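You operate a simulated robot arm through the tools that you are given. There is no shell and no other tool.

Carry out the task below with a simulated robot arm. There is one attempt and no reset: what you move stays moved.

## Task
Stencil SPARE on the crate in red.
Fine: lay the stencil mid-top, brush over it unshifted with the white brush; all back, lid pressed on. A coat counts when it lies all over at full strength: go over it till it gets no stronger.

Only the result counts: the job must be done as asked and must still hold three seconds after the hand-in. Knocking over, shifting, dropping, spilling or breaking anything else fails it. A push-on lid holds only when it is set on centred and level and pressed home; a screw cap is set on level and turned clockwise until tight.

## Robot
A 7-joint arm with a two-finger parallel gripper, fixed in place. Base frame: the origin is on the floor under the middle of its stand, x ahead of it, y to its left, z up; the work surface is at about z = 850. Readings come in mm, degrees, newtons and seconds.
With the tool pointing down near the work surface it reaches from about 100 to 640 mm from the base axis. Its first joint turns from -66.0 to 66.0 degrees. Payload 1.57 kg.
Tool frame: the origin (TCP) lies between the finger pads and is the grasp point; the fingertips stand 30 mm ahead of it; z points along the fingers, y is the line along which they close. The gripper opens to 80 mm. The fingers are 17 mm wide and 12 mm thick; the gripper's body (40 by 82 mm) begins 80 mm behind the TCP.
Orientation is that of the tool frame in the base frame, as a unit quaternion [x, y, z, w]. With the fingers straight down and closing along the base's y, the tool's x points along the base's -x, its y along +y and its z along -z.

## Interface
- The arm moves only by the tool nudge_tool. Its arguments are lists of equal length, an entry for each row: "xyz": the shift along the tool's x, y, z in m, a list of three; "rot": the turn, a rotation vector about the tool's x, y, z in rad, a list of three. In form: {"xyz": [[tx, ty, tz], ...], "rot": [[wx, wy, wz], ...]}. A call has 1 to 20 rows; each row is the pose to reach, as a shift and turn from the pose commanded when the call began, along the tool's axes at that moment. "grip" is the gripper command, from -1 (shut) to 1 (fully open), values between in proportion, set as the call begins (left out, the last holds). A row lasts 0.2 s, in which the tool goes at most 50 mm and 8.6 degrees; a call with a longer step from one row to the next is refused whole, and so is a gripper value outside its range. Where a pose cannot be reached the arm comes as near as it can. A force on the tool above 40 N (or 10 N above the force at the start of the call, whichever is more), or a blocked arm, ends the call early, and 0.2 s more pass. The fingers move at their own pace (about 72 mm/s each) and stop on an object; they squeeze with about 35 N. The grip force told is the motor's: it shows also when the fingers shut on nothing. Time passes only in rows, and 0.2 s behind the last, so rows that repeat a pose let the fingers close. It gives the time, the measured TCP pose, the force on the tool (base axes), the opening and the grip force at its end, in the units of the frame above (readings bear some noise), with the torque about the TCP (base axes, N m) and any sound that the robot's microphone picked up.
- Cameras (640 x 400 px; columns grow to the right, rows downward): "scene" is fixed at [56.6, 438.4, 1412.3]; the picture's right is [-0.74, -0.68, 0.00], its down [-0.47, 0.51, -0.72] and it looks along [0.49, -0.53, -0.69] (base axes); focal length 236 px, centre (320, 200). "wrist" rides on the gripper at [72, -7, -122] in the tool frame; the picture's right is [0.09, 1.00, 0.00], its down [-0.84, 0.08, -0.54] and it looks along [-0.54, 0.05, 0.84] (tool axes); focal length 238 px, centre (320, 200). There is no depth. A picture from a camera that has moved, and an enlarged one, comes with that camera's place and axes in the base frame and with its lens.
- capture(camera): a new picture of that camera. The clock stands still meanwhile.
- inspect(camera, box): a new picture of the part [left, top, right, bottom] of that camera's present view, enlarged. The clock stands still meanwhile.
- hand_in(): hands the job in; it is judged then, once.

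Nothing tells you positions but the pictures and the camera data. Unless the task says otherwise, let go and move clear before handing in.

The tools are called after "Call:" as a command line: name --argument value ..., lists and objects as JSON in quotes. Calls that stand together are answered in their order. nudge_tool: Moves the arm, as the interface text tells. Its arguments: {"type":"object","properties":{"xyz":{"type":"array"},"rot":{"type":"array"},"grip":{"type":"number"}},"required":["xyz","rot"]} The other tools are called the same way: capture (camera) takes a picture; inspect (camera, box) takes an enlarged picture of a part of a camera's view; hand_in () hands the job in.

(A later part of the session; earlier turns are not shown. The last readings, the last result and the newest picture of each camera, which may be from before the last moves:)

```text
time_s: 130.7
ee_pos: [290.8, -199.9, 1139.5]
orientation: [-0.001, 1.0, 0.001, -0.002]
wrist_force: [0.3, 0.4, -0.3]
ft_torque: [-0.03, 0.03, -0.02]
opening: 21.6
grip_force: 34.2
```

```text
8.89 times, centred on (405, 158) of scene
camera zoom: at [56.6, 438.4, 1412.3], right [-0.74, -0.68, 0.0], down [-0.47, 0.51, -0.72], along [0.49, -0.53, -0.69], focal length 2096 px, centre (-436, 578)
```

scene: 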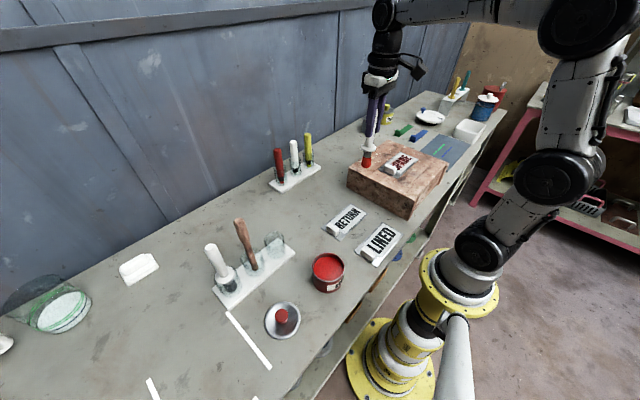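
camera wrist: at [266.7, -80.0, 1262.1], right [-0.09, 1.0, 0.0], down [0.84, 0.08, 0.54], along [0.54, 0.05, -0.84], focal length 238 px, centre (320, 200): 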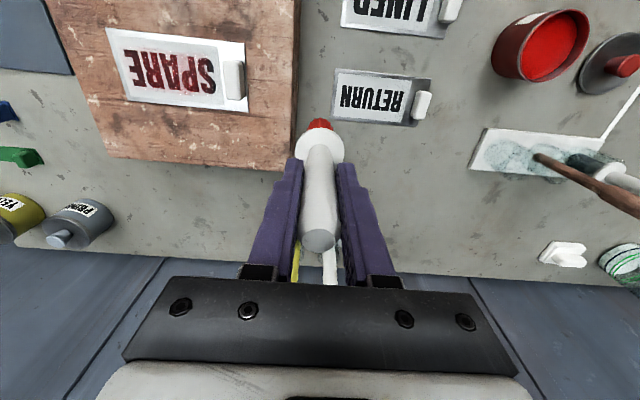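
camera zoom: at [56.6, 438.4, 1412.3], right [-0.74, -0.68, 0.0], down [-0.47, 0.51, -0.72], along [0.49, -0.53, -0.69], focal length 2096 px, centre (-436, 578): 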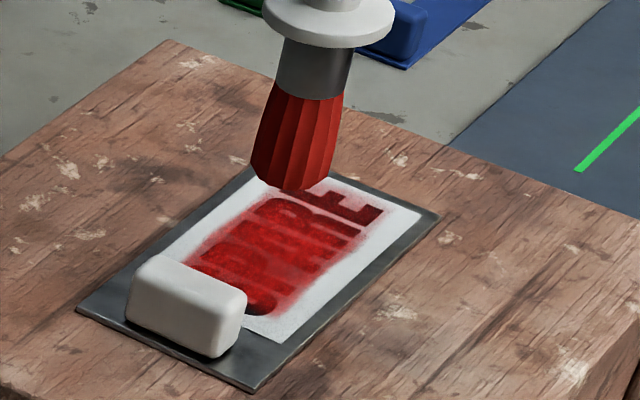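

Call:
nudge_tool --xyz '[[-0.015, 0.04, 0], [-0.03, 0.08, 0], [-0.046, 0.0985, 0], [-0.046, 0.0985, 0]]' --rot '[[0, 0, 0], [0, 0, 0], [0, 0, 0], [0, 0, 0]]'

Call:
inspect --camera "wrist" --box '[120, 20, 290, 130]'

Call:
inspect --camera "wrist" --box '[205, 50, 275, 115]'

Call:
inspect --camera "scene" --box '[380, 135, 430, 180]'

```text
time_s: 131.7
ee_pos: [336.8, -99.0, 1138.3]
orientation: [-0.001, 1.0, 0.0, -0.001]
wrist_force: [0.2, 0.3, -1.8]
ft_torque: [-0.01, -0.01, 0.02]
opening: 21.6
grip_force: 34.7
```

```text
3.64 times, centred on (205, 75) of wrist
camera zoom: at [264.4, -107.1, 1262.9], right [-0.09, 1.0, 0.0], down [0.84, 0.08, 0.54], along [0.54, 0.05, -0.84], focal length 867 px, centre (738, 654)
```

zoom: 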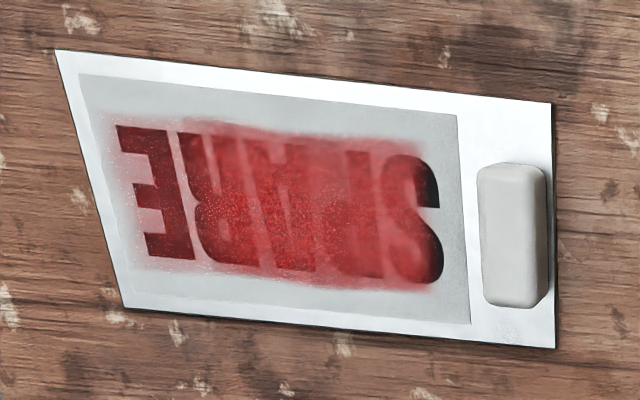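

```text
6.15 times, centred on (240, 82) of wrist
camera zoom: at [264.4, -107.1, 1262.9], right [-0.09, 1.0, 0.0], down [0.84, 0.08, 0.54], along [0.54, 0.05, -0.84], focal length 1467 px, centre (812, 923)
```

zoom: 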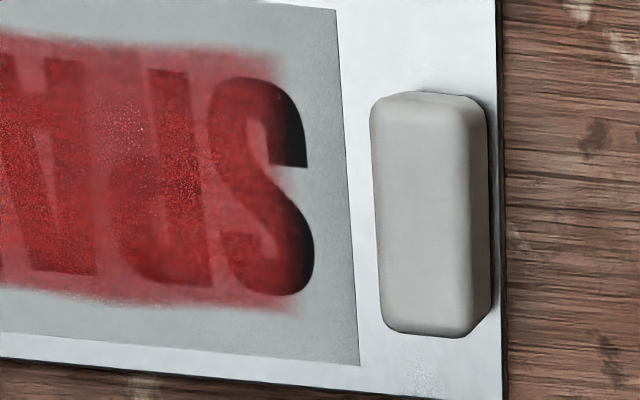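

```text
8.89 times, centred on (405, 158) of scene
camera zoom: at [56.6, 438.4, 1412.3], right [-0.74, -0.68, 0.0], down [-0.47, 0.51, -0.72], along [0.49, -0.53, -0.69], focal length 2096 px, centre (-436, 578)
```

zoom: 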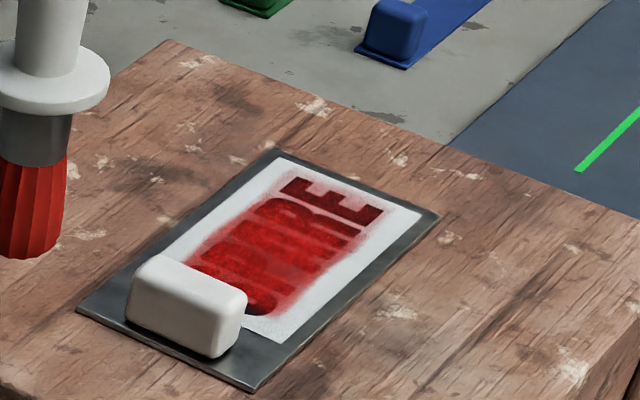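

Little change at the S edge. I'll re-dip, then make a firm short stroke across the paler E (at y≈−285) to see exactly where paint lands relative to the brush.

Call:
nudge_tool --xyz '[[0.012, 0.038, 0], [0.024, 0.077, 0], [0.036, 0.115, 0], [0.048, 0.154, 0], [0.06, 0.192, 0], [0.072, 0.231, 0], [0.084, 0.269, 0], [0.0952, 0.3062, 0], [0.0952, 0.3062, 0], [0.0952, 0.3062, 0.035], [0.0952, 0.3062, 0.07], [0.0952, 0.3062, 0.1], [0.0952, 0.3062, 0.12], [0.0952, 0.3062, 0.13], [0.0952, 0.3062, 0.13], [0.0952, 0.3062, 0.13]]' --rot '[[0, 0, 0], [0, 0, 0], [0, 0, 0], [0, 0, 0], [0, 0, 0], [0, 0, 0], [0, 0, 0], [0, 0, 0], [0, 0, 0], [0, 0, 0], [0, 0, 0], [0, 0, 0], [0, 0, 0], [0, 0, 0], [0, 0, 0], [0, 0, 0]]'

Call:
inspect --camera "scene" --box '[280, 180, 380, 300]'

Call:
nudge_tool --xyz '[[0, 0, -0.01], [0, 0, -0.018], [0, 0, -0.024], [0, 0, -0.024], [0, 0, -0.024], [0, 0, -0.024], [0, 0, -0.024], [0, 0, -0.04], [0, 0, -0.07], [0, 0, -0.11], [0, 0, -0.13], [0, 0, -0.13]]' --rot '[[0, 0, 0], [0, 0, 0], [0, 0, 0], [0, 0, 0], [0, 0, 0], [0, 0, 0], [0, 0, 0], [0, 0, 0], [0, 0, 0], [0, 0, 0], [0, 0, 0], [0, 0, 0]]'

Call:
capture --camera "wrist"

```text
time_s: 135.1
ee_pos: [241.8, 203.8, 1009.5]
orientation: [-0.001, 1.0, 0.001, -0.001]
wrist_force: [0.4, 0.4, -1.3]
ft_torque: [0.0, 0.0, 0.0]
opening: 21.5
grip_force: 34.3
```

```text
3.33 times, centred on (330, 240) of scene
camera zoom: at [56.6, 438.4, 1412.3], right [-0.74, -0.68, 0.0], down [-0.47, 0.51, -0.72], along [0.49, -0.53, -0.69], focal length 786 px, centre (287, 67)
```

zoom: 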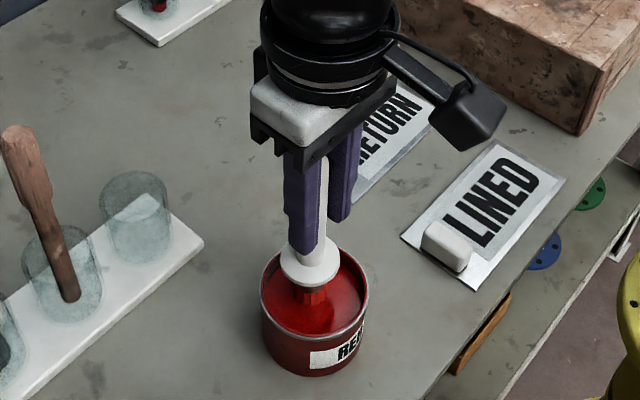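

```text
time_s: 137.7
ee_pos: [241.8, 204.9, 1140.5]
orientation: [-0.001, 1.0, 0.001, -0.001]
wrist_force: [-0.4, 0.7, -0.6]
ft_torque: [0.0, 0.02, 0.0]
opening: 21.6
grip_force: 34.3
```

```text
taken
camera wrist: at [168.4, 198.0, 1264.6], right [-0.09, 1.0, 0.0], down [0.84, 0.08, 0.54], along [0.54, 0.05, -0.84], focal length 238 px, centre (320, 200)
```

wrist: 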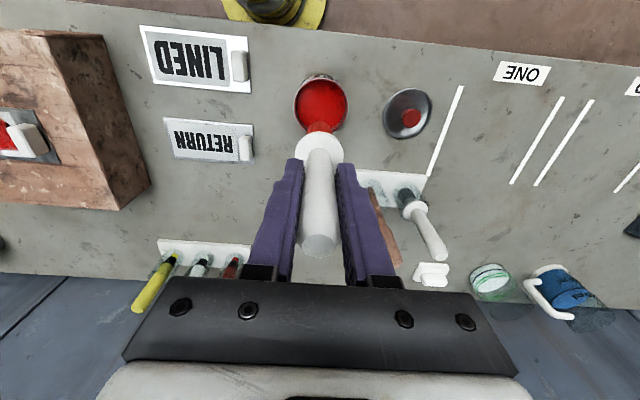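

Reloaded. Going to the E at (297,−285).

Call:
nudge_tool --xyz '[[-0.005, -0.042, 0], [-0.01, -0.084, 0], [-0.015, -0.126, 0], [-0.02, -0.168, 0], [-0.025, -0.21, 0], [-0.03, -0.252, 0], [-0.035, -0.294, 0], [-0.04, -0.336, 0], [-0.045, -0.378, 0], [-0.05, -0.42, 0], [-0.055, -0.46, 0], [-0.055, -0.49, 0], [-0.055, -0.49, 0.03], [-0.055, -0.49, 0.055], [-0.055, -0.49, 0.061], [-0.055, -0.49, 0.061]]' --rot '[[0, 0, 0], [0, 0, 0], [0, 0, 0], [0, 0, 0], [0, 0, 0], [0, 0, 0], [0, 0, 0], [0, 0, 0], [0, 0, 0], [0, 0, 0], [0, 0, 0], [0, 0, 0], [0, 0, 0], [0, 0, 0], [0, 0, 0], [0, 0, 0]]'

Call:
inspect --camera "wrist" --box '[250, 60, 450, 200]'

Call:
nudge_tool --xyz '[[0, 0, 0.001], [0, 0, 0.002], [0, 0, 0.002]]' --rot '[[0, 0, 0], [0, 0, 0], [0, 0, 0]]'

```text
time_s: 141.1
ee_pos: [298.9, -287.2, 1078.4]
orientation: [-0.001, 1.0, 0.001, -0.001]
wrist_force: [0.9, -0.8, -1.0]
ft_torque: [0.0, 0.03, -0.02]
opening: 21.9
grip_force: 34.6
```

```text
2.86 times, centred on (350, 130) of wrist
camera zoom: at [225.7, -294.0, 1201.8], right [-0.09, 1.0, 0.0], down [0.84, 0.08, 0.54], along [0.54, 0.05, -0.84], focal length 681 px, centre (234, 400)
```

zoom: 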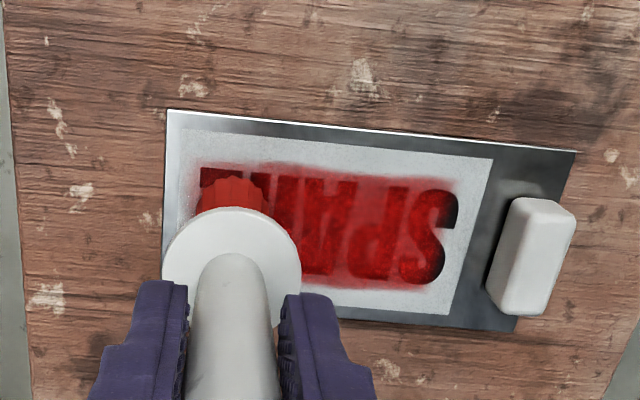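

```text
time_s: 141.9
ee_pos: [297.7, -286.4, 1077.1]
orientation: [-0.001, 1.0, -0.001, 0.0]
wrist_force: [-0.3, -0.1, 1.0]
ft_torque: [0.02, -0.01, 0.01]
opening: 21.5
grip_force: 34.8
```

Call:
nudge_tool --xyz '[[0, 0, 0.0009], [-0.006, 0, 0.0009], [-0.012, 0, 0.0009], [-0.018, 0, 0.0009], [-0.024, 0, 0.0009], [-0.018, 0, 0.0009], [-0.012, 0, 0.0009], [-0.006, 0, 0.0009], [0, 0, 0.0009]]' --rot '[[0, 0, 0], [0, 0, 0], [0, 0, 0], [0, 0, 0], [0, 0, 0], [0, 0, 0], [0, 0, 0], [0, 0, 0], [0, 0, 0]]'

Call:
inspect --camera "scene" --box '[380, 135, 430, 180]'

Call:
nudge_tool --xyz '[[0, 0, -0.01], [0, 0, -0.03], [0, 0, -0.062], [-0.01, 0.045, -0.062], [-0.02, 0.09, -0.062], [-0.03, 0.135, -0.062], [-0.04, 0.175, -0.062], [-0.04, 0.185, -0.062], [-0.04, 0.185, -0.062]]' --rot '[[0, 0, 0], [0, 0, 0], [0, 0, 0], [0, 0, 0], [0, 0, 0], [0, 0, 0], [0, 0, 0], [0, 0, 0], [0, 0, 0]]'

Call:
inspect --camera "wrist" --box '[120, 20, 290, 130]'

Call:
inspect --camera "wrist" --box '[130, 40, 200, 105]'

Call:
inspect --camera "scene" --box '[380, 135, 430, 180]'

```text
time_s: 143.9
ee_pos: [298.1, -285.9, 1076.3]
orientation: [-0.001, 1.0, -0.002, 0.001]
wrist_force: [5.6, 0.3, 16.0]
ft_torque: [0.01, -1.09, 0.01]
opening: 21.5
grip_force: 34.3
```

```text
8.89 times, centred on (405, 158) of scene
camera zoom: at [56.6, 438.5, 1412.3], right [-0.74, -0.68, 0.0], down [-0.47, 0.51, -0.72], along [0.49, -0.53, -0.69], focal length 2096 px, centre (-436, 578)
```

zoom: 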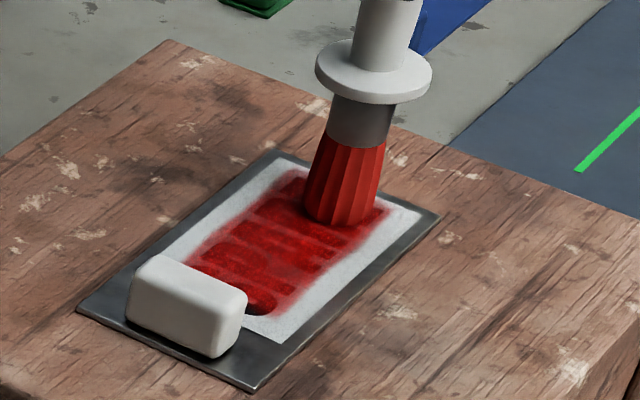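

```text
time_s: 145.9
ee_pos: [338.4, -98.5, 1137.3]
orientation: [0.0, 1.0, 0.001, -0.001]
wrist_force: [0.7, -0.6, -0.3]
ft_torque: [0.01, 0.01, 0.01]
opening: 21.6
grip_force: 34.5
```

```text
3.64 times, centred on (205, 75) of wrist
camera zoom: at [265.2, -106.2, 1261.5], right [-0.09, 1.0, 0.0], down [0.84, 0.08, 0.54], along [0.54, 0.05, -0.84], focal length 867 px, centre (738, 654)
```

zoom: 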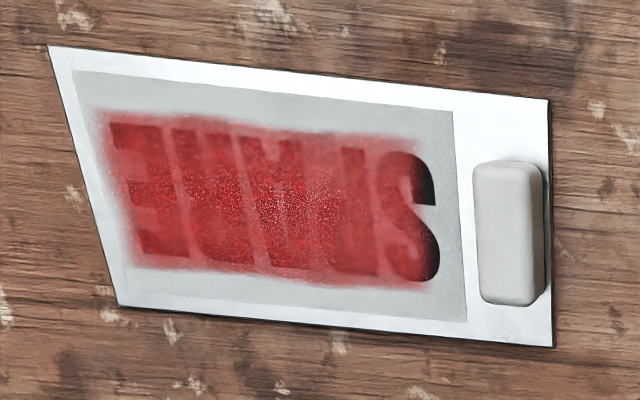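

```text
6.15 times, centred on (165, 72) of wrist
camera zoom: at [265.2, -106.2, 1261.5], right [-0.09, 1.0, 0.0], down [0.84, 0.08, 0.54], along [0.54, 0.05, -0.84], focal length 1467 px, centre (1274, 985)
```

zoom: 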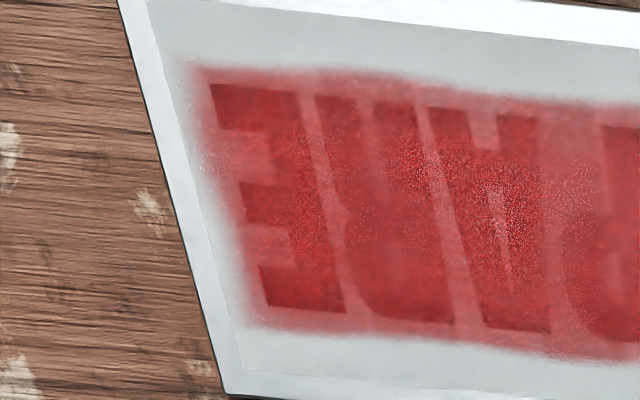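

```text
8.89 times, centred on (405, 158) of scene
camera zoom: at [56.6, 438.4, 1412.3], right [-0.74, -0.68, 0.0], down [-0.47, 0.51, -0.72], along [0.49, -0.53, -0.69], focal length 2096 px, centre (-436, 578)
```

zoom: 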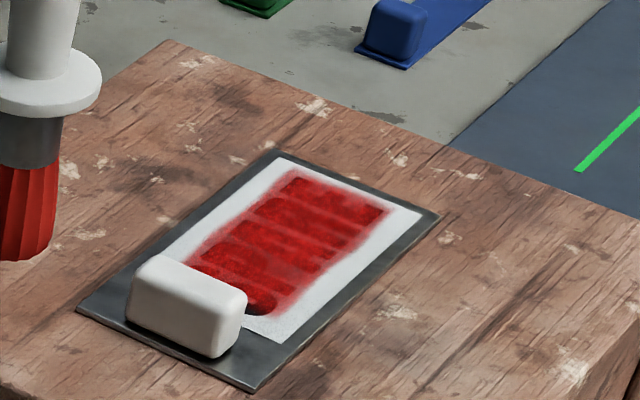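

E is now strongly red, and the painted field shows straight edges — a clean rectangle over the word. The S is still less saturated, so I'll stroke across it firmly.

Call:
nudge_tool --xyz '[[0.015, -0.04, 0], [0.03, -0.08, 0], [0.0414, -0.1055, 0], [0.0414, -0.1055, 0.03], [0.0414, -0.1055, 0.053], [0.0414, -0.1055, 0.0585], [0.0414, -0.1055, 0.0585]]' --rot '[[0, 0, 0], [0, 0, 0], [0, 0, 0], [0, 0, 0], [0, 0, 0], [0, 0, 0], [0, 0, 0]]'

Call:
nudge_tool --xyz '[[0, 0, 0.001], [0, 0, 0.0015], [0, 0, 0.0015]]' --rot '[[0, 0, 0], [0, 0, 0], [0, 0, 0]]'

```text
time_s: 147.5
ee_pos: [296.3, -203.7, 1078.1]
orientation: [0.0, 1.0, 0.001, -0.001]
wrist_force: [-0.6, -0.5, -0.3]
ft_torque: [0.0, 0.01, -0.02]
opening: 21.5
grip_force: 34.3
```

```text
time_s: 148.3
ee_pos: [296.0, -205.3, 1076.0]
orientation: [-0.001, 1.0, 0.0, -0.001]
wrist_force: [0.3, -0.5, -0.9]
ft_torque: [-0.03, 0.01, -0.02]
opening: 21.6
grip_force: 34.1
```

Call:
nudge_tool --xyz '[[0, 0, 0.001], [0, 0, 0.0015], [0, 0, 0.0015]]' --rot '[[0, 0, 0], [0, 0, 0], [0, 0, 0]]'

Call:
nudge_tool --xyz '[[0, 0, 0.0005], [0, 0, 0.0005]]' --rot '[[0, 0, 0], [0, 0, 0]]'

```text
time_s: 149.1
ee_pos: [297.3, -204.6, 1076.0]
orientation: [-0.001, 1.0, 0.0, 0.001]
wrist_force: [-2.8, 2.0, 12.9]
ft_torque: [0.36, 0.01, 0.06]
opening: 21.6
grip_force: 34.4
```

```text
time_s: 149.7
ee_pos: [296.7, -206.5, 1076.0]
orientation: [-0.001, 1.0, 0.001, 0.0]
wrist_force: [-4.0, 4.0, 20.5]
ft_torque: [0.53, 0.12, 0.05]
opening: 21.9
grip_force: 34.6
```

In contact at ~20 N; easing slightly and stroking across S and P in x, back and forth.

Call:
nudge_tool --xyz '[[-0.006, 0, -0.0005], [-0.012, 0, -0.0005], [-0.018, 0, -0.0005], [-0.024, 0, -0.0005], [-0.018, 0.001, -0.0005], [-0.012, 0.002, -0.0005], [-0.006, 0.003, -0.0005], [0, 0.003, -0.0005], [0, -0.004, -0.0005], [-0.006, -0.008, -0.0005], [-0.012, -0.008, -0.0005], [-0.018, -0.008, -0.0005], [-0.024, -0.008, -0.0005], [-0.018, -0.008, -0.0005], [-0.012, -0.008, -0.0005], [-0.006, -0.008, -0.0005], [0, -0.008, -0.0005]]' --rot '[[0, 0, 0], [0, 0, 0], [0, 0, 0], [0, 0, 0], [0, 0, 0], [0, 0, 0], [0, 0, 0], [0, 0, 0], [0, 0, 0], [0, 0, 0], [0, 0, 0], [0, 0, 0], [0, 0, 0], [0, 0, 0], [0, 0, 0], [0, 0, 0], [0, 0, 0]]'

Call:
nudge_tool --xyz '[[0, 0, -0.01], [0, 0, -0.03], [0, 0, -0.063], [-0.01, 0.045, -0.063], [-0.03, 0.09, -0.063], [-0.0415, 0.115, -0.063], [-0.0415, 0.115, -0.063]]' --rot '[[0, 0, 0], [0, 0, 0], [0, 0, 0], [0, 0, 0], [0, 0, 0], [0, 0, 0], [0, 0, 0]]'

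Call:
inspect --camera "wrist" --box '[120, 20, 290, 130]'

Call:
inspect --camera "wrist" --box '[205, 50, 275, 115]'

Call:
inspect --camera "scene" --box '[380, 135, 430, 180]'

```text
time_s: 153.3
ee_pos: [295.9, -213.1, 1076.6]
orientation: [-0.001, 1.0, 0.0, 0.001]
wrist_force: [5.1, 0.6, 11.8]
ft_torque: [-0.01, -0.91, -0.01]
opening: 21.5
grip_force: 34.7
```

```text
time_s: 154.9
ee_pos: [337.1, -98.3, 1138.9]
orientation: [-0.001, 1.0, 0.001, -0.001]
wrist_force: [-0.2, 0.1, -1.3]
ft_torque: [-0.02, 0.01, 0.01]
opening: 21.5
grip_force: 34.5
```

```text
3.64 times, centred on (205, 75) of wrist
camera zoom: at [263.6, -105.3, 1262.4], right [-0.09, 1.0, 0.0], down [0.84, 0.08, 0.54], along [0.54, 0.05, -0.84], focal length 867 px, centre (738, 654)
```

zoom: 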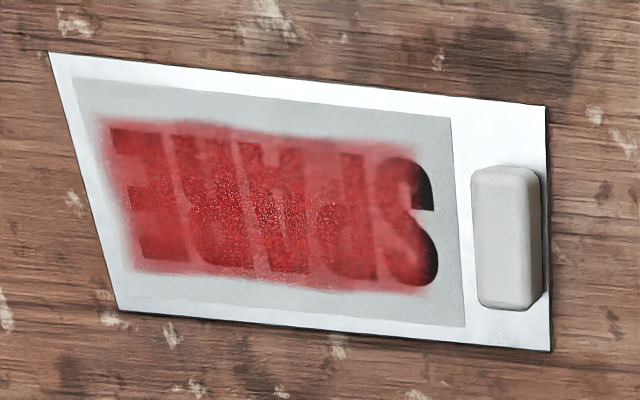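

```text
6.15 times, centred on (240, 82) of wrist
camera zoom: at [263.6, -105.3, 1262.4], right [-0.09, 1.0, 0.0], down [0.84, 0.08, 0.54], along [0.54, 0.05, -0.84], focal length 1467 px, centre (812, 923)
```

zoom: 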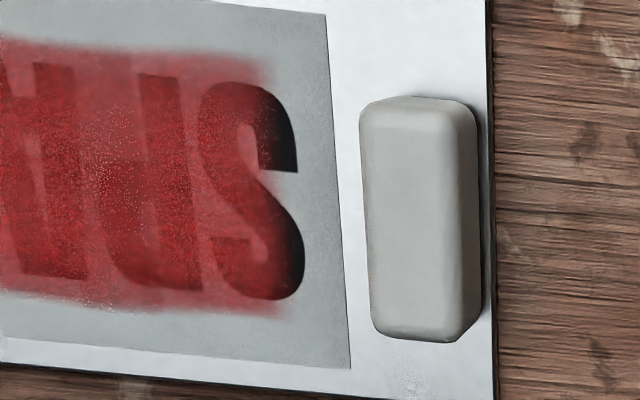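

```text
8.89 times, centred on (405, 158) of scene
camera zoom: at [56.6, 438.4, 1412.3], right [-0.74, -0.68, 0.0], down [-0.47, 0.51, -0.72], along [0.49, -0.53, -0.69], focal length 2096 px, centre (-436, 578)
```

zoom: 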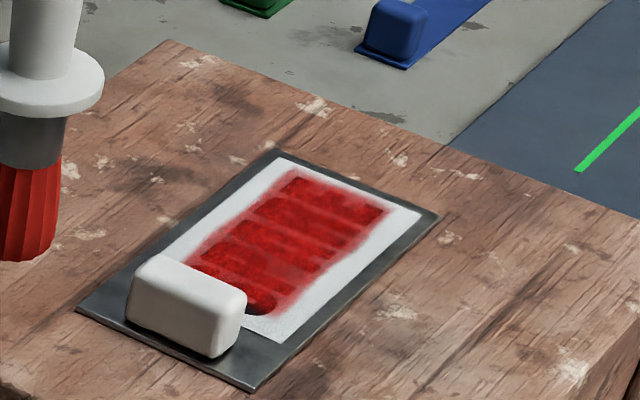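

P and S look a little weaker than R/A. I'll re-dip and go over S and P first with the fresh load.

Call:
nudge_tool --xyz '[[0.012, 0.038, 0], [0.024, 0.077, 0], [0.036, 0.115, 0], [0.048, 0.154, 0], [0.06, 0.192, 0], [0.072, 0.231, 0], [0.084, 0.269, 0], [0.0955, 0.305, 0], [0.0955, 0.305, 0], [0.0955, 0.305, 0.035], [0.0955, 0.305, 0.07], [0.0955, 0.305, 0.1], [0.0955, 0.305, 0.12], [0.0955, 0.305, 0.131], [0.0955, 0.305, 0.131], [0.0955, 0.305, 0.131], [0.0955, 0.305, 0.12], [0.0955, 0.305, 0.11], [0.0955, 0.305, 0.106], [0.0955, 0.305, 0.106]]' --rot '[[0, 0, 0], [0, 0, 0], [0, 0, 0], [0, 0, 0], [0, 0, 0], [0, 0, 0], [0, 0, 0], [0, 0, 0], [0, 0, 0], [0, 0, 0], [0, 0, 0], [0, 0, 0], [0, 0, 0], [0, 0, 0], [0, 0, 0], [0, 0, 0], [0, 0, 0], [0, 0, 0], [0, 0, 0], [0, 0, 0]]'

Call:
nudge_tool --xyz '[[0, 0, 0], [0, 0, 0], [0, 0, 0], [0, 0, -0.02], [0, 0, -0.06], [0, 0, -0.106], [0, 0, -0.106]]' --rot '[[0, 0, 0], [0, 0, 0], [0, 0, 0], [0, 0, 0], [0, 0, 0], [0, 0, 0], [0, 0, 0]]'

Call:
inspect --camera "scene" --box '[280, 180, 380, 300]'

```text
time_s: 159.1
ee_pos: [241.1, 207.0, 1034.2]
orientation: [-0.001, 1.0, 0.001, 0.0]
wrist_force: [-0.2, 0.0, 0.0]
ft_torque: [-0.01, 0.02, 0.0]
opening: 21.4
grip_force: 33.5
```

```text
time_s: 160.7
ee_pos: [241.6, 205.5, 1141.1]
orientation: [0.0, 1.0, 0.001, -0.001]
wrist_force: [0.6, 0.2, -2.0]
ft_torque: [0.0, -0.03, 0.02]
opening: 21.7
grip_force: 34.5
```

```text
3.33 times, centred on (330, 240) of scene
camera zoom: at [56.6, 438.4, 1412.3], right [-0.74, -0.68, 0.0], down [-0.47, 0.51, -0.72], along [0.49, -0.53, -0.69], focal length 786 px, centre (287, 67)
```

zoom: 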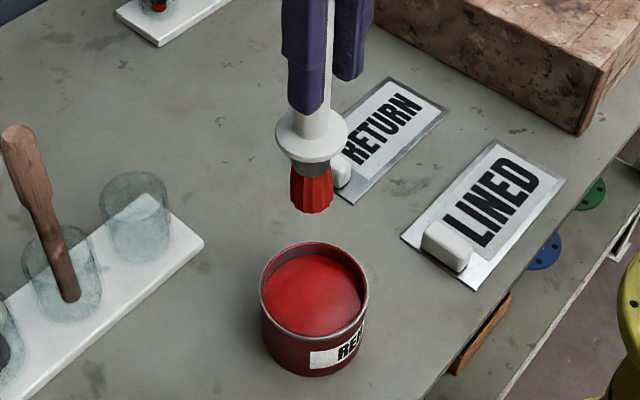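

Call:
nudge_tool --xyz '[[-0.005, -0.042, 0], [-0.01, -0.084, 0], [-0.015, -0.126, 0], [-0.02, -0.168, 0], [-0.025, -0.21, 0], [-0.03, -0.252, 0], [-0.035, -0.294, 0], [-0.04, -0.336, 0], [-0.05, -0.378, 0], [-0.0555, -0.4105, 0], [-0.0555, -0.4105, 0.03], [-0.0555, -0.4105, 0.055], [-0.0555, -0.4105, 0.063], [-0.0555, -0.4105, 0.063]]' --rot '[[0, 0, 0], [0, 0, 0], [0, 0, 0], [0, 0, 0], [0, 0, 0], [0, 0, 0], [0, 0, 0], [0, 0, 0], [0, 0, 0], [0, 0, 0], [0, 0, 0], [0, 0, 0], [0, 0, 0], [0, 0, 0]]'

Call:
nudge_tool --xyz '[[0, 0, 0.001], [0, 0, 0.0015], [0, 0, 0.0015]]' --rot '[[0, 0, 0], [0, 0, 0], [0, 0, 0]]'

```text
time_s: 163.7
ee_pos: [297.1, -204.0, 1076.1]
orientation: [-0.002, 1.0, -0.001, -0.001]
wrist_force: [-0.4, 0.7, 2.6]
ft_torque: [0.01, 0.03, -0.01]
opening: 21.2
grip_force: 34.5
```

```text
time_s: 164.5
ee_pos: [298.9, -203.6, 1075.8]
orientation: [-0.001, 1.0, -0.001, 0.001]
wrist_force: [-5.1, 3.3, 18.3]
ft_torque: [0.33, 0.3, 0.05]
opening: 21.0
grip_force: 34.6
```

Call:
nudge_tool --xyz '[[-0.006, 0, -0.0003], [-0.012, 0, -0.0003], [-0.018, 0, -0.0003], [-0.024, 0, -0.0003], [-0.024, -0.008, -0.0003], [-0.018, -0.008, -0.0003], [-0.012, -0.008, -0.0003], [-0.006, -0.008, -0.0003], [0, -0.008, -0.0003], [0, -0.016, -0.0003], [-0.006, -0.016, -0.0003], [-0.012, -0.016, -0.0003], [-0.018, -0.016, -0.0003], [-0.024, -0.016, -0.0003], [-0.024, -0.024, -0.0003], [-0.018, -0.024, -0.0003], [-0.012, -0.024, -0.0003], [-0.006, -0.024, -0.0003], [0, -0.024, -0.0003]]' --rot '[[0, 0, 0], [0, 0, 0], [0, 0, 0], [0, 0, 0], [0, 0, 0], [0, 0, 0], [0, 0, 0], [0, 0, 0], [0, 0, 0], [0, 0, 0], [0, 0, 0], [0, 0, 0], [0, 0, 0], [0, 0, 0], [0, 0, 0], [0, 0, 0], [0, 0, 0], [0, 0, 0], [0, 0, 0]]'

Call:
nudge_tool --xyz '[[0, 0, -0.01], [0, 0, -0.03], [0, 0, -0.063], [-0.01, 0.045, -0.063], [-0.03, 0.09, -0.063], [-0.0415, 0.13, -0.063], [-0.0415, 0.13, -0.063]]' --rot '[[0, 0, 0], [0, 0, 0], [0, 0, 0], [0, 0, 0], [0, 0, 0], [0, 0, 0], [0, 0, 0]]'

Call:
inspect --camera "wrist" --box '[120, 20, 290, 130]'

Call:
inspect --camera "wrist" --box '[205, 50, 275, 115]'

Call:
inspect --camera "scene" --box '[380, 135, 430, 180]'

```text
time_s: 168.5
ee_pos: [296.7, -228.6, 1074.4]
orientation: [-0.001, 1.0, 0.001, 0.0]
wrist_force: [3.2, 0.1, 7.9]
ft_torque: [0.03, -0.64, 0.02]
opening: 21.1
grip_force: 34.2
```

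```text
time_s: 170.1
ee_pos: [337.7, -96.6, 1136.3]
orientation: [0.0, 1.0, 0.001, -0.001]
wrist_force: [-0.4, -0.3, -1.6]
ft_torque: [0.0, 0.0, -0.02]
opening: 21.2
grip_force: 34.2
```

```text
3.64 times, centred on (205, 75) of wrist
camera zoom: at [264.4, -104.2, 1260.0], right [-0.09, 1.0, 0.0], down [0.84, 0.08, 0.54], along [0.54, 0.05, -0.84], focal length 867 px, centre (738, 654)
```

zoom: 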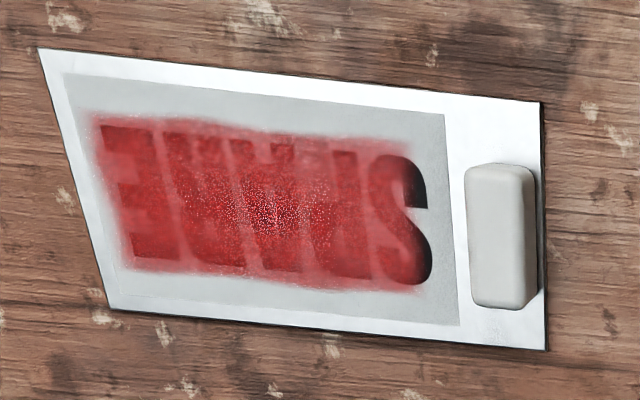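

```text
6.15 times, centred on (240, 82) of wrist
camera zoom: at [264.4, -104.2, 1260.0], right [-0.09, 1.0, 0.0], down [0.84, 0.08, 0.54], along [0.54, 0.05, -0.84], focal length 1467 px, centre (812, 923)
```

zoom: 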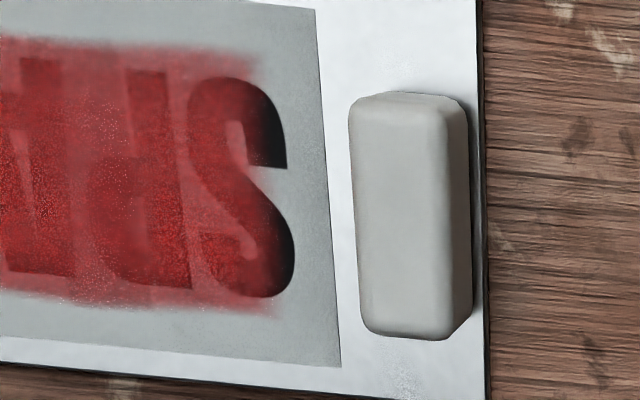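

```text
8.89 times, centred on (405, 158) of scene
camera zoom: at [56.6, 438.4, 1412.3], right [-0.74, -0.68, 0.0], down [-0.47, 0.51, -0.72], along [0.49, -0.53, -0.69], focal length 2096 px, centre (-436, 578)
```

zoom: 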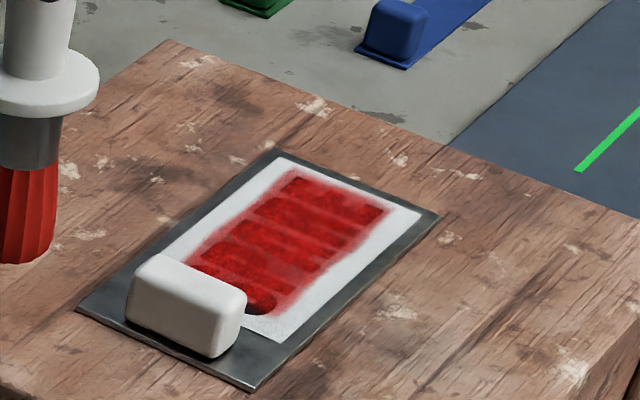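

New paint keeps appearing about 15 mm to the −y side of where the bristles are, so the S's outer edge isn't reached. I'll test whether that offset turns with the brush by rotating the gripper 90°.

Call:
nudge_tool --xyz '[[0, 0, -0.01], [0, 0, -0.02], [0, 0, -0.02], [0, 0, -0.02], [0, 0, -0.02], [0, 0, -0.02], [0, 0, -0.02], [0, 0, -0.02], [0, 0, -0.02], [0, 0, -0.02], [0, 0, -0.02], [0, 0, -0.02], [0, 0, -0.02]]' --rot '[[0, 0, 0.13], [0, 0, 0.26], [0, 0, 0.39], [0, 0, 0.52], [0, 0, 0.65], [0, 0, 0.78], [0, 0, 0.91], [0, 0, 1.04], [0, 0, 1.17], [0, 0, 1.3], [0, 0, 1.43], [0, 0, 1.5708], [0, 0, 1.5708]]'

Call:
capture --camera "wrist"

Call:
capture --camera "scene"

```text
time_s: 172.9
ee_pos: [338.8, -97.9, 1157.3]
orientation: [0.707, 0.707, 0.0, -0.001]
wrist_force: [0.1, 0.2, -0.8]
ft_torque: [0.01, -0.02, -0.01]
opening: 21.3
grip_force: 34.4
```

```text
taken
camera wrist: at [331.5, -26.9, 1281.4], right [1.0, 0.09, 0.0], down [0.08, -0.84, 0.54], along [0.05, -0.54, -0.84], focal length 238 px, centre (320, 200)
```

wrist: 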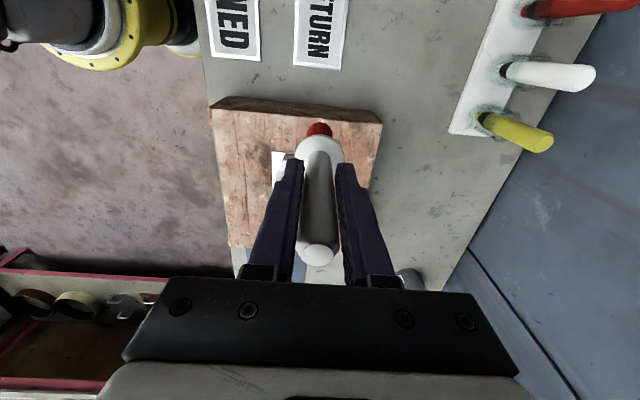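

```text
taken
```

scene: 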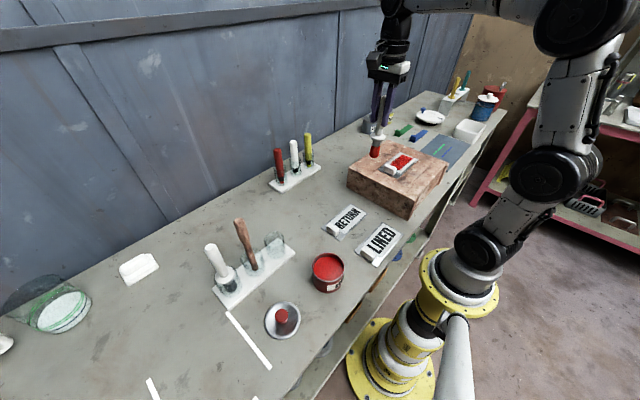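

Rotated 90° cleanly. I'll go over the S (brush at about x≈321, y≈−203), crossing the tab high, and press there.

Call:
nudge_tool --xyz '[[-0.04, -0.006, 0], [-0.08, -0.012, 0], [-0.105, -0.0178, 0], [-0.105, -0.0178, 0.035], [-0.105, -0.0178, 0.065], [-0.105, -0.0178, 0.077], [-0.105, -0.0178, 0.077]]' --rot '[[0, 0, 0], [0, 0, 0], [0, 0, 0], [0, 0, 0], [0, 0, 0], [0, 0, 0], [0, 0, 0]]'

Call:
capture --camera "wrist"

Call:
inspect --camera "scene" --box '[375, 120, 435, 190]'

```text
time_s: 174.5
ee_pos: [320.1, -203.5, 1080.0]
orientation: [0.706, 0.708, 0.0, -0.001]
wrist_force: [0.2, 0.1, -1.0]
ft_torque: [-0.03, -0.01, 0.03]
opening: 21.0
grip_force: 34.4
```

```text
taken
camera wrist: at [313.0, -132.6, 1204.5], right [1.0, 0.09, 0.0], down [0.08, -0.84, 0.54], along [0.05, -0.54, -0.84], focal length 238 px, centre (320, 200)
```

wrist: 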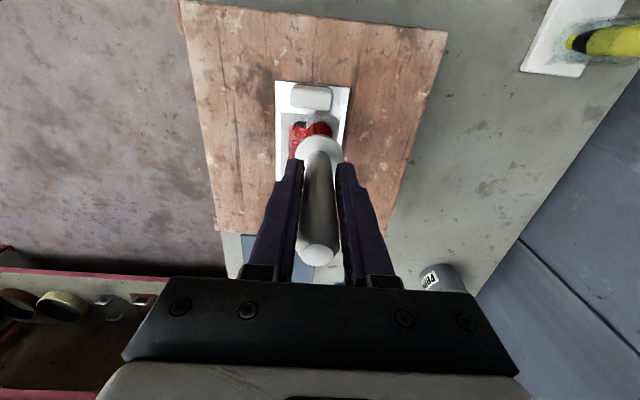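

```text
5.71 times, centred on (405, 155) of scene
camera zoom: at [56.6, 438.4, 1412.3], right [-0.74, -0.68, 0.0], down [-0.47, 0.51, -0.72], along [0.49, -0.53, -0.69], focal length 1347 px, centre (-166, 457)
```

zoom: 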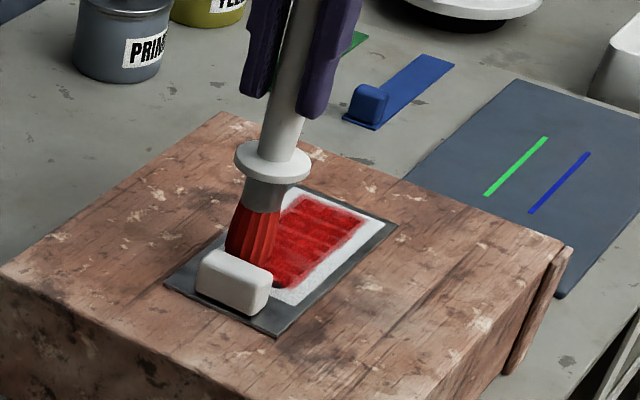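

Call:
inspect --camera "wrist" --box '[260, 70, 370, 170]'

Call:
nudge_tool --xyz '[[0, 0, 0.002], [0, 0, 0.003], [0, 0, 0.003]]' --rot '[[0, 0, 0], [0, 0, 0], [0, 0, 0]]'

Call:
nudge_tool --xyz '[[0, 0, 0.001], [0, 0, 0.001]]' --rot '[[0, 0, 0], [0, 0, 0]]'

```text
4.00 times, centred on (315, 120) of wrist
camera zoom: at [313.0, -132.6, 1204.5], right [1.0, 0.09, 0.0], down [0.08, -0.84, 0.54], along [0.05, -0.54, -0.84], focal length 953 px, centre (340, 520)
```

zoom: 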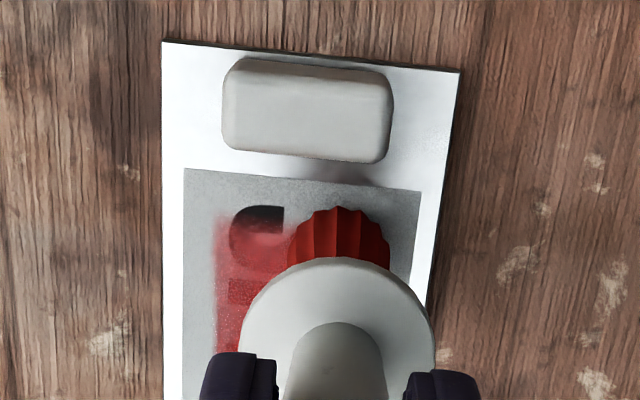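

```text
time_s: 175.3
ee_pos: [320.5, -204.4, 1079.0]
orientation: [0.707, 0.707, 0.0, -0.001]
wrist_force: [0.6, -0.4, -1.4]
ft_torque: [0.02, 0.01, 0.0]
opening: 21.2
grip_force: 34.1
```

```text
time_s: 175.9
ee_pos: [322.0, -204.1, 1077.5]
orientation: [0.707, 0.707, 0.0, -0.002]
wrist_force: [-0.3, -0.2, -0.6]
ft_torque: [0.03, -0.04, 0.02]
opening: 20.8
grip_force: 35.1
```

This view shows the brush now leans slightly (tip about 10 mm toward −y from the tool axis). I'll straighten it with a small tool tilt and move it closer to the tab, then check.

Call:
nudge_tool --xyz '[[0, 0, -0.01], [-0.004, 0, -0.01], [-0.008, -0.004, -0.01], [-0.008, -0.01, -0.01], [-0.008, -0.01, -0.01]]' --rot '[[0, 0, 0], [0, 0.035, 0], [0, 0.075, 0], [0, 0.075, 0], [0, 0.075, 0]]'

Call:
inspect --camera "wrist" --box '[260, 70, 370, 170]'

Call:
inspect --camera "scene" --box '[375, 120, 435, 190]'

```text
time_s: 177.1
ee_pos: [311.9, -212.7, 1086.7]
orientation: [0.706, 0.707, 0.026, -0.028]
wrist_force: [0.6, -0.4, -1.3]
ft_torque: [-0.01, -0.03, -0.04]
opening: 21.2
grip_force: 34.3
```

```text
4.00 times, centred on (315, 120) of wrist
camera zoom: at [304.5, -150.0, 1215.9], right [1.0, 0.09, 0.01], down [0.08, -0.88, 0.48], along [0.05, -0.47, -0.88], focal length 953 px, centre (340, 520)
```

zoom: 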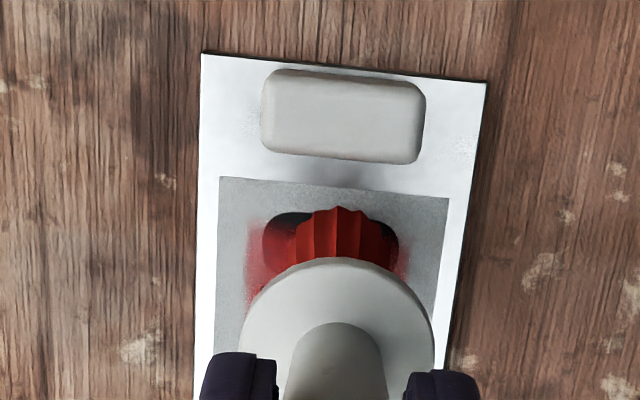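

```text
5.71 times, centred on (405, 155) of scene
camera zoom: at [56.6, 438.4, 1412.3], right [-0.74, -0.68, 0.0], down [-0.47, 0.51, -0.72], along [0.49, -0.53, -0.69], focal length 1347 px, centre (-166, 457)
```

zoom: 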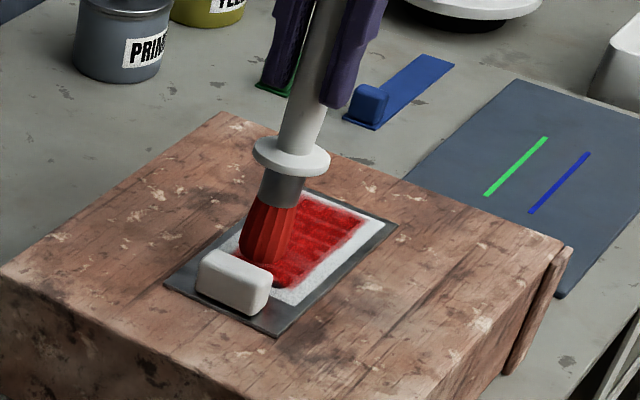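

The brush is now vertical over the S. I'll move it about 11 mm closer to the tab and lower it gradually.

Call:
nudge_tool --xyz '[[0.006, 0, 0.0005], [0.011, 0, 0.001], [0.0105, 0, 0.0068], [0.0105, 0, 0.0068]]' --rot '[[0, 0, 0], [0, 0, 0], [0, 0, 0], [0, 0, 0]]'

Call:
inspect --camera "wrist" --box '[260, 70, 370, 170]'

Call:
inspect --camera "scene" --box '[375, 120, 435, 190]'

```text
time_s: 178.1
ee_pos: [312.4, -200.0, 1080.9]
orientation: [0.705, 0.708, 0.026, -0.027]
wrist_force: [0.1, -1.1, -0.4]
ft_torque: [-0.01, 0.0, -0.01]
opening: 21.1
grip_force: 34.4
```

```text
4.00 times, centred on (315, 120) of wrist
camera zoom: at [304.1, -138.4, 1209.1], right [1.0, 0.09, 0.01], down [0.08, -0.88, 0.48], along [0.05, -0.47, -0.88], focal length 953 px, centre (340, 520)
```

zoom: 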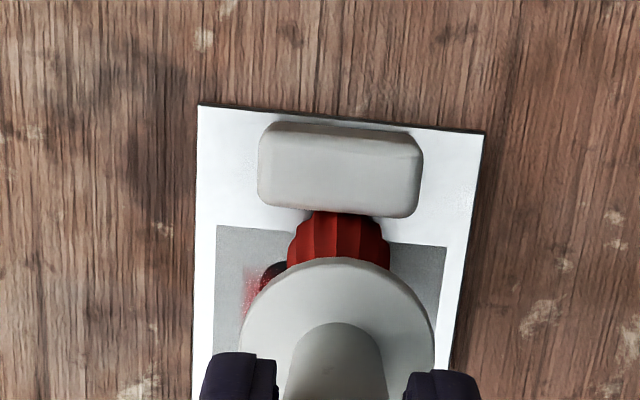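

```text
5.71 times, centred on (405, 155) of scene
camera zoom: at [56.6, 438.4, 1412.3], right [-0.74, -0.68, 0.0], down [-0.47, 0.51, -0.72], along [0.49, -0.53, -0.69], focal length 1347 px, centre (-166, 457)
```

zoom: 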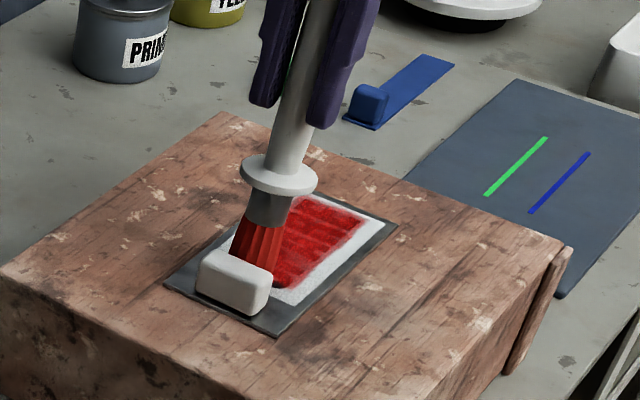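

The bristles are now right beside the tab. I'll back off 1.5 mm and lower to contact.

Call:
nudge_tool --xyz '[[-0.0015, 0, 0], [-0.0017, 0, 0.002], [-0.0017, 0, 0.0025], [-0.0017, 0, 0.0025]]' --rot '[[0, 0, 0], [0, 0, 0], [0, 0, 0], [0, 0, 0]]'

Call:
nudge_tool --xyz '[[-0.0001, 0, 0.001], [-0.0001, 0, 0.0015], [-0.0001, 0, 0.0015]]' --rot '[[0, 0, 0], [0, 0, 0], [0, 0, 0]]'

Call:
nudge_tool --xyz '[[-0.0001, 0, 0.001], [-0.0001, 0, 0.001]]' --rot '[[0, 0, 0], [0, 0, 0]]'

```text
time_s: 179.1
ee_pos: [310.6, -202.6, 1077.6]
orientation: [0.706, 0.707, 0.027, -0.027]
wrist_force: [-0.2, 0.1, -0.6]
ft_torque: [0.01, -0.04, 0.01]
opening: 21.1
grip_force: 34.7
```

```text
time_s: 179.9
ee_pos: [311.5, -202.4, 1075.9]
orientation: [0.706, 0.708, 0.026, -0.028]
wrist_force: [-0.2, 0.7, -0.6]
ft_torque: [0.02, -0.01, 0.01]
opening: 21.1
grip_force: 34.0
```

```text
time_s: 180.5
ee_pos: [310.9, -202.9, 1074.3]
orientation: [0.707, 0.707, 0.026, -0.026]
wrist_force: [-2.1, 1.3, 8.0]
ft_torque: [0.18, 0.15, 0.0]
opening: 21.0
grip_force: 34.8
```

In contact (~8 N). Now strokes along x beside the tab.

Call:
nudge_tool --xyz '[[0, 0.005, 0.0004], [0, 0.01, 0.0004], [0, 0.005, 0.0004], [0, 0, 0.0004], [0, -0.006, 0.0004], [0, -0.012, 0.0004], [0, -0.006, 0.0004], [0, 0, 0.0004], [0, 0.005, 0.0004], [0, 0.01, 0.0004], [0, 0.005, 0.0004], [0, 0, 0.0004], [0, -0.006, 0.0004], [0, -0.012, 0.0004]]' --rot '[[0, 0, 0], [0, 0, 0], [0, 0, 0], [0, 0, 0], [0, 0, 0], [0, 0, 0], [0, 0, 0], [0, 0, 0], [0, 0, 0], [0, 0, 0], [0, 0, 0], [0, 0, 0], [0, 0, 0], [0, 0, 0]]'

Call:
nudge_tool --xyz '[[0, 0, -0.01], [0, 0, -0.03], [0, 0, -0.065], [0.04, 0.0, -0.065], [0.08, 0.02, -0.065], [0.105, 0.03, -0.065], [0.105, 0.03, -0.065]]' --rot '[[0, 0, 0], [0, 0, 0], [0, 0, 0], [0, 0, 0], [0, 0, 0], [0, 0, 0], [0, 0, 0]]'

Call:
capture --camera "wrist"

Call:
inspect --camera "scene" --box '[380, 135, 430, 180]'

```text
time_s: 183.5
ee_pos: [297.5, -201.9, 1075.6]
orientation: [0.706, 0.707, 0.027, -0.027]
wrist_force: [1.5, 0.0, 3.6]
ft_torque: [0.01, -0.13, 0.0]
opening: 21.0
grip_force: 34.5
```

```text
time_s: 185.1
ee_pos: [329.6, -103.1, 1148.6]
orientation: [0.706, 0.707, 0.027, -0.027]
wrist_force: [-0.1, -0.5, -0.6]
ft_torque: [0.03, 0.01, 0.0]
opening: 20.9
grip_force: 34.6
```

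```text
taken
camera wrist: at [321.2, -39.6, 1277.4], right [1.0, 0.09, 0.01], down [0.08, -0.88, 0.48], along [0.05, -0.47, -0.88], focal length 238 px, centre (320, 200)
```

wrist: 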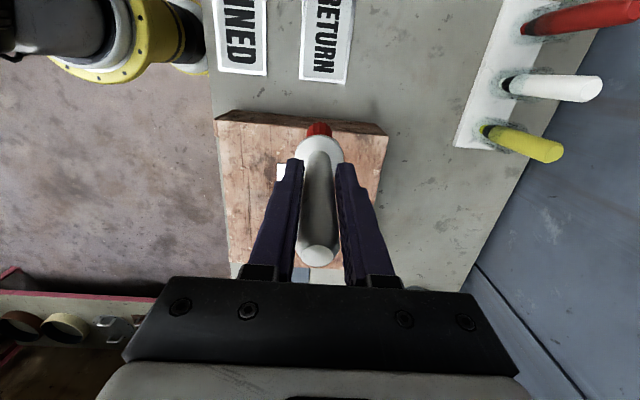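

```text
8.89 times, centred on (405, 158) of scene
camera zoom: at [56.6, 438.4, 1412.3], right [-0.74, -0.68, 0.0], down [-0.47, 0.51, -0.72], along [0.49, -0.53, -0.69], focal length 2096 px, centre (-436, 578)
```

zoom: 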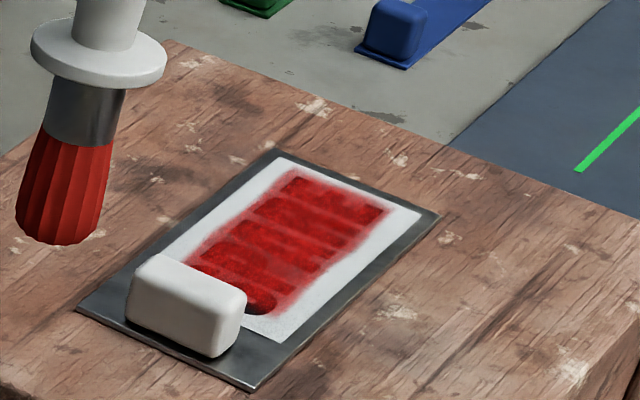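

Call:
nudge_tool --xyz '[[-0.015, -0.04, 0], [-0.03, -0.08, 0], [-0.047, -0.095, 0], [-0.047, -0.095, 0]]' --rot '[[0, 0, 0], [0, 0, 0], [0, 0, 0], [0, 0, 0]]'

Call:
capture --camera "wrist"

Call:
inspect --camera "wrist" --box '[330, 90, 450, 190]'

```text
time_s: 186.1
ee_pos: [233.0, -148.8, 1142.7]
orientation: [0.706, 0.708, 0.028, -0.028]
wrist_force: [-0.1, 0.0, -0.5]
ft_torque: [0.04, -0.01, 0.0]
opening: 21.1
grip_force: 33.6
```

```text
taken
camera wrist: at [226.1, -87.0, 1272.8], right [1.0, 0.09, 0.01], down [0.08, -0.88, 0.48], along [0.05, -0.47, -0.88], focal length 238 px, centre (320, 200)
```

wrist: 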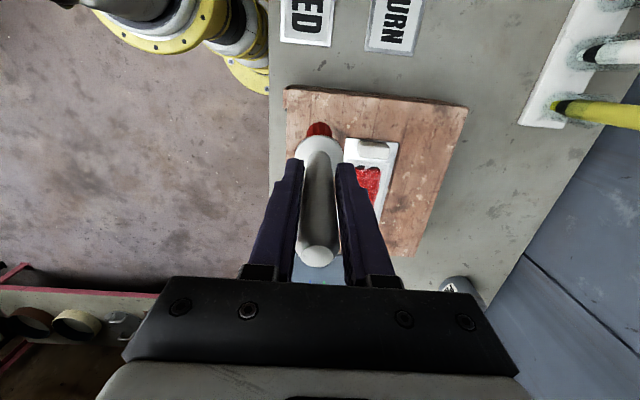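

```text
4.00 times, centred on (390, 140) of wrist
camera zoom: at [226.1, -87.0, 1272.8], right [1.0, 0.09, 0.01], down [0.08, -0.88, 0.48], along [0.05, -0.47, -0.88], focal length 953 px, centre (40, 440)
```

zoom: 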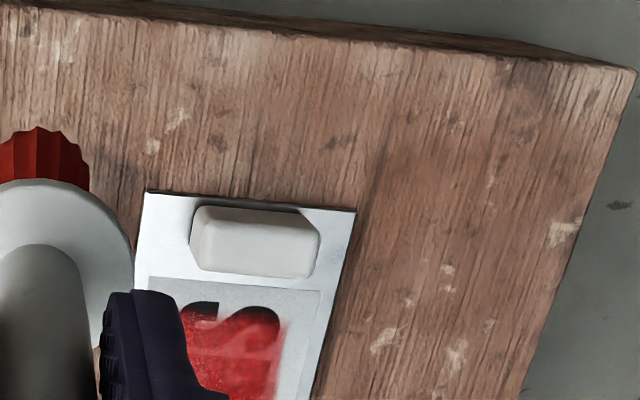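

Now the S is bright red almost to its outer edge — the offset depended on how the brush sat. I'll get an unobstructed view.

Call:
nudge_tool --xyz '[[0.01, -0.03, 0], [0.02, -0.05, 0], [0.02, -0.05, 0]]' --rot '[[0, 0, 0], [0, 0, 0], [0, 0, 0]]'

Call:
capture --camera "wrist"

Call:
inspect --camera "wrist" --box '[360, 130, 470, 230]'

```text
time_s: 186.9
ee_pos: [184.0, -129.7, 1144.8]
orientation: [0.706, 0.707, 0.026, -0.027]
wrist_force: [0.2, 0.0, -0.7]
ft_torque: [0.02, -0.01, 0.0]
opening: 21.1
grip_force: 34.8
```

```text
taken
camera wrist: at [175.8, -67.5, 1274.6], right [1.0, 0.09, 0.01], down [0.08, -0.88, 0.48], along [0.05, -0.47, -0.88], focal length 238 px, centre (320, 200)
```

wrist: 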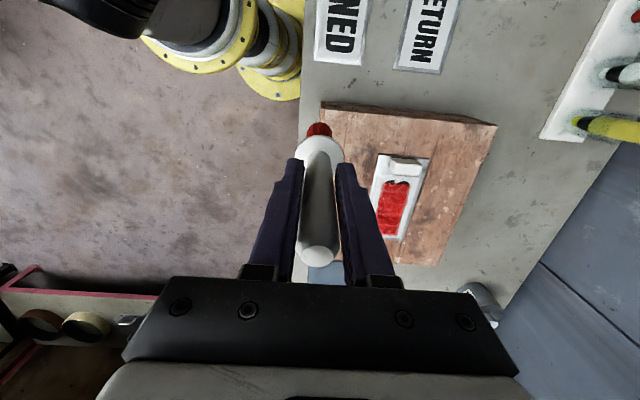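

```text
4.00 times, centred on (415, 180) of wrist
camera zoom: at [175.8, -67.5, 1274.6], right [1.0, 0.09, 0.01], down [0.08, -0.88, 0.48], along [0.05, -0.47, -0.88], focal length 953 px, centre (-60, 280)
```

zoom: 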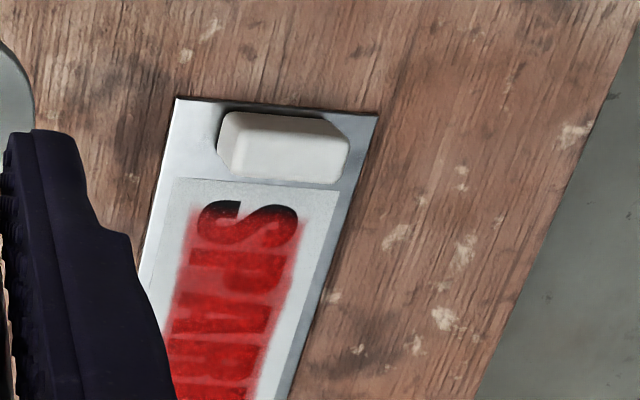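

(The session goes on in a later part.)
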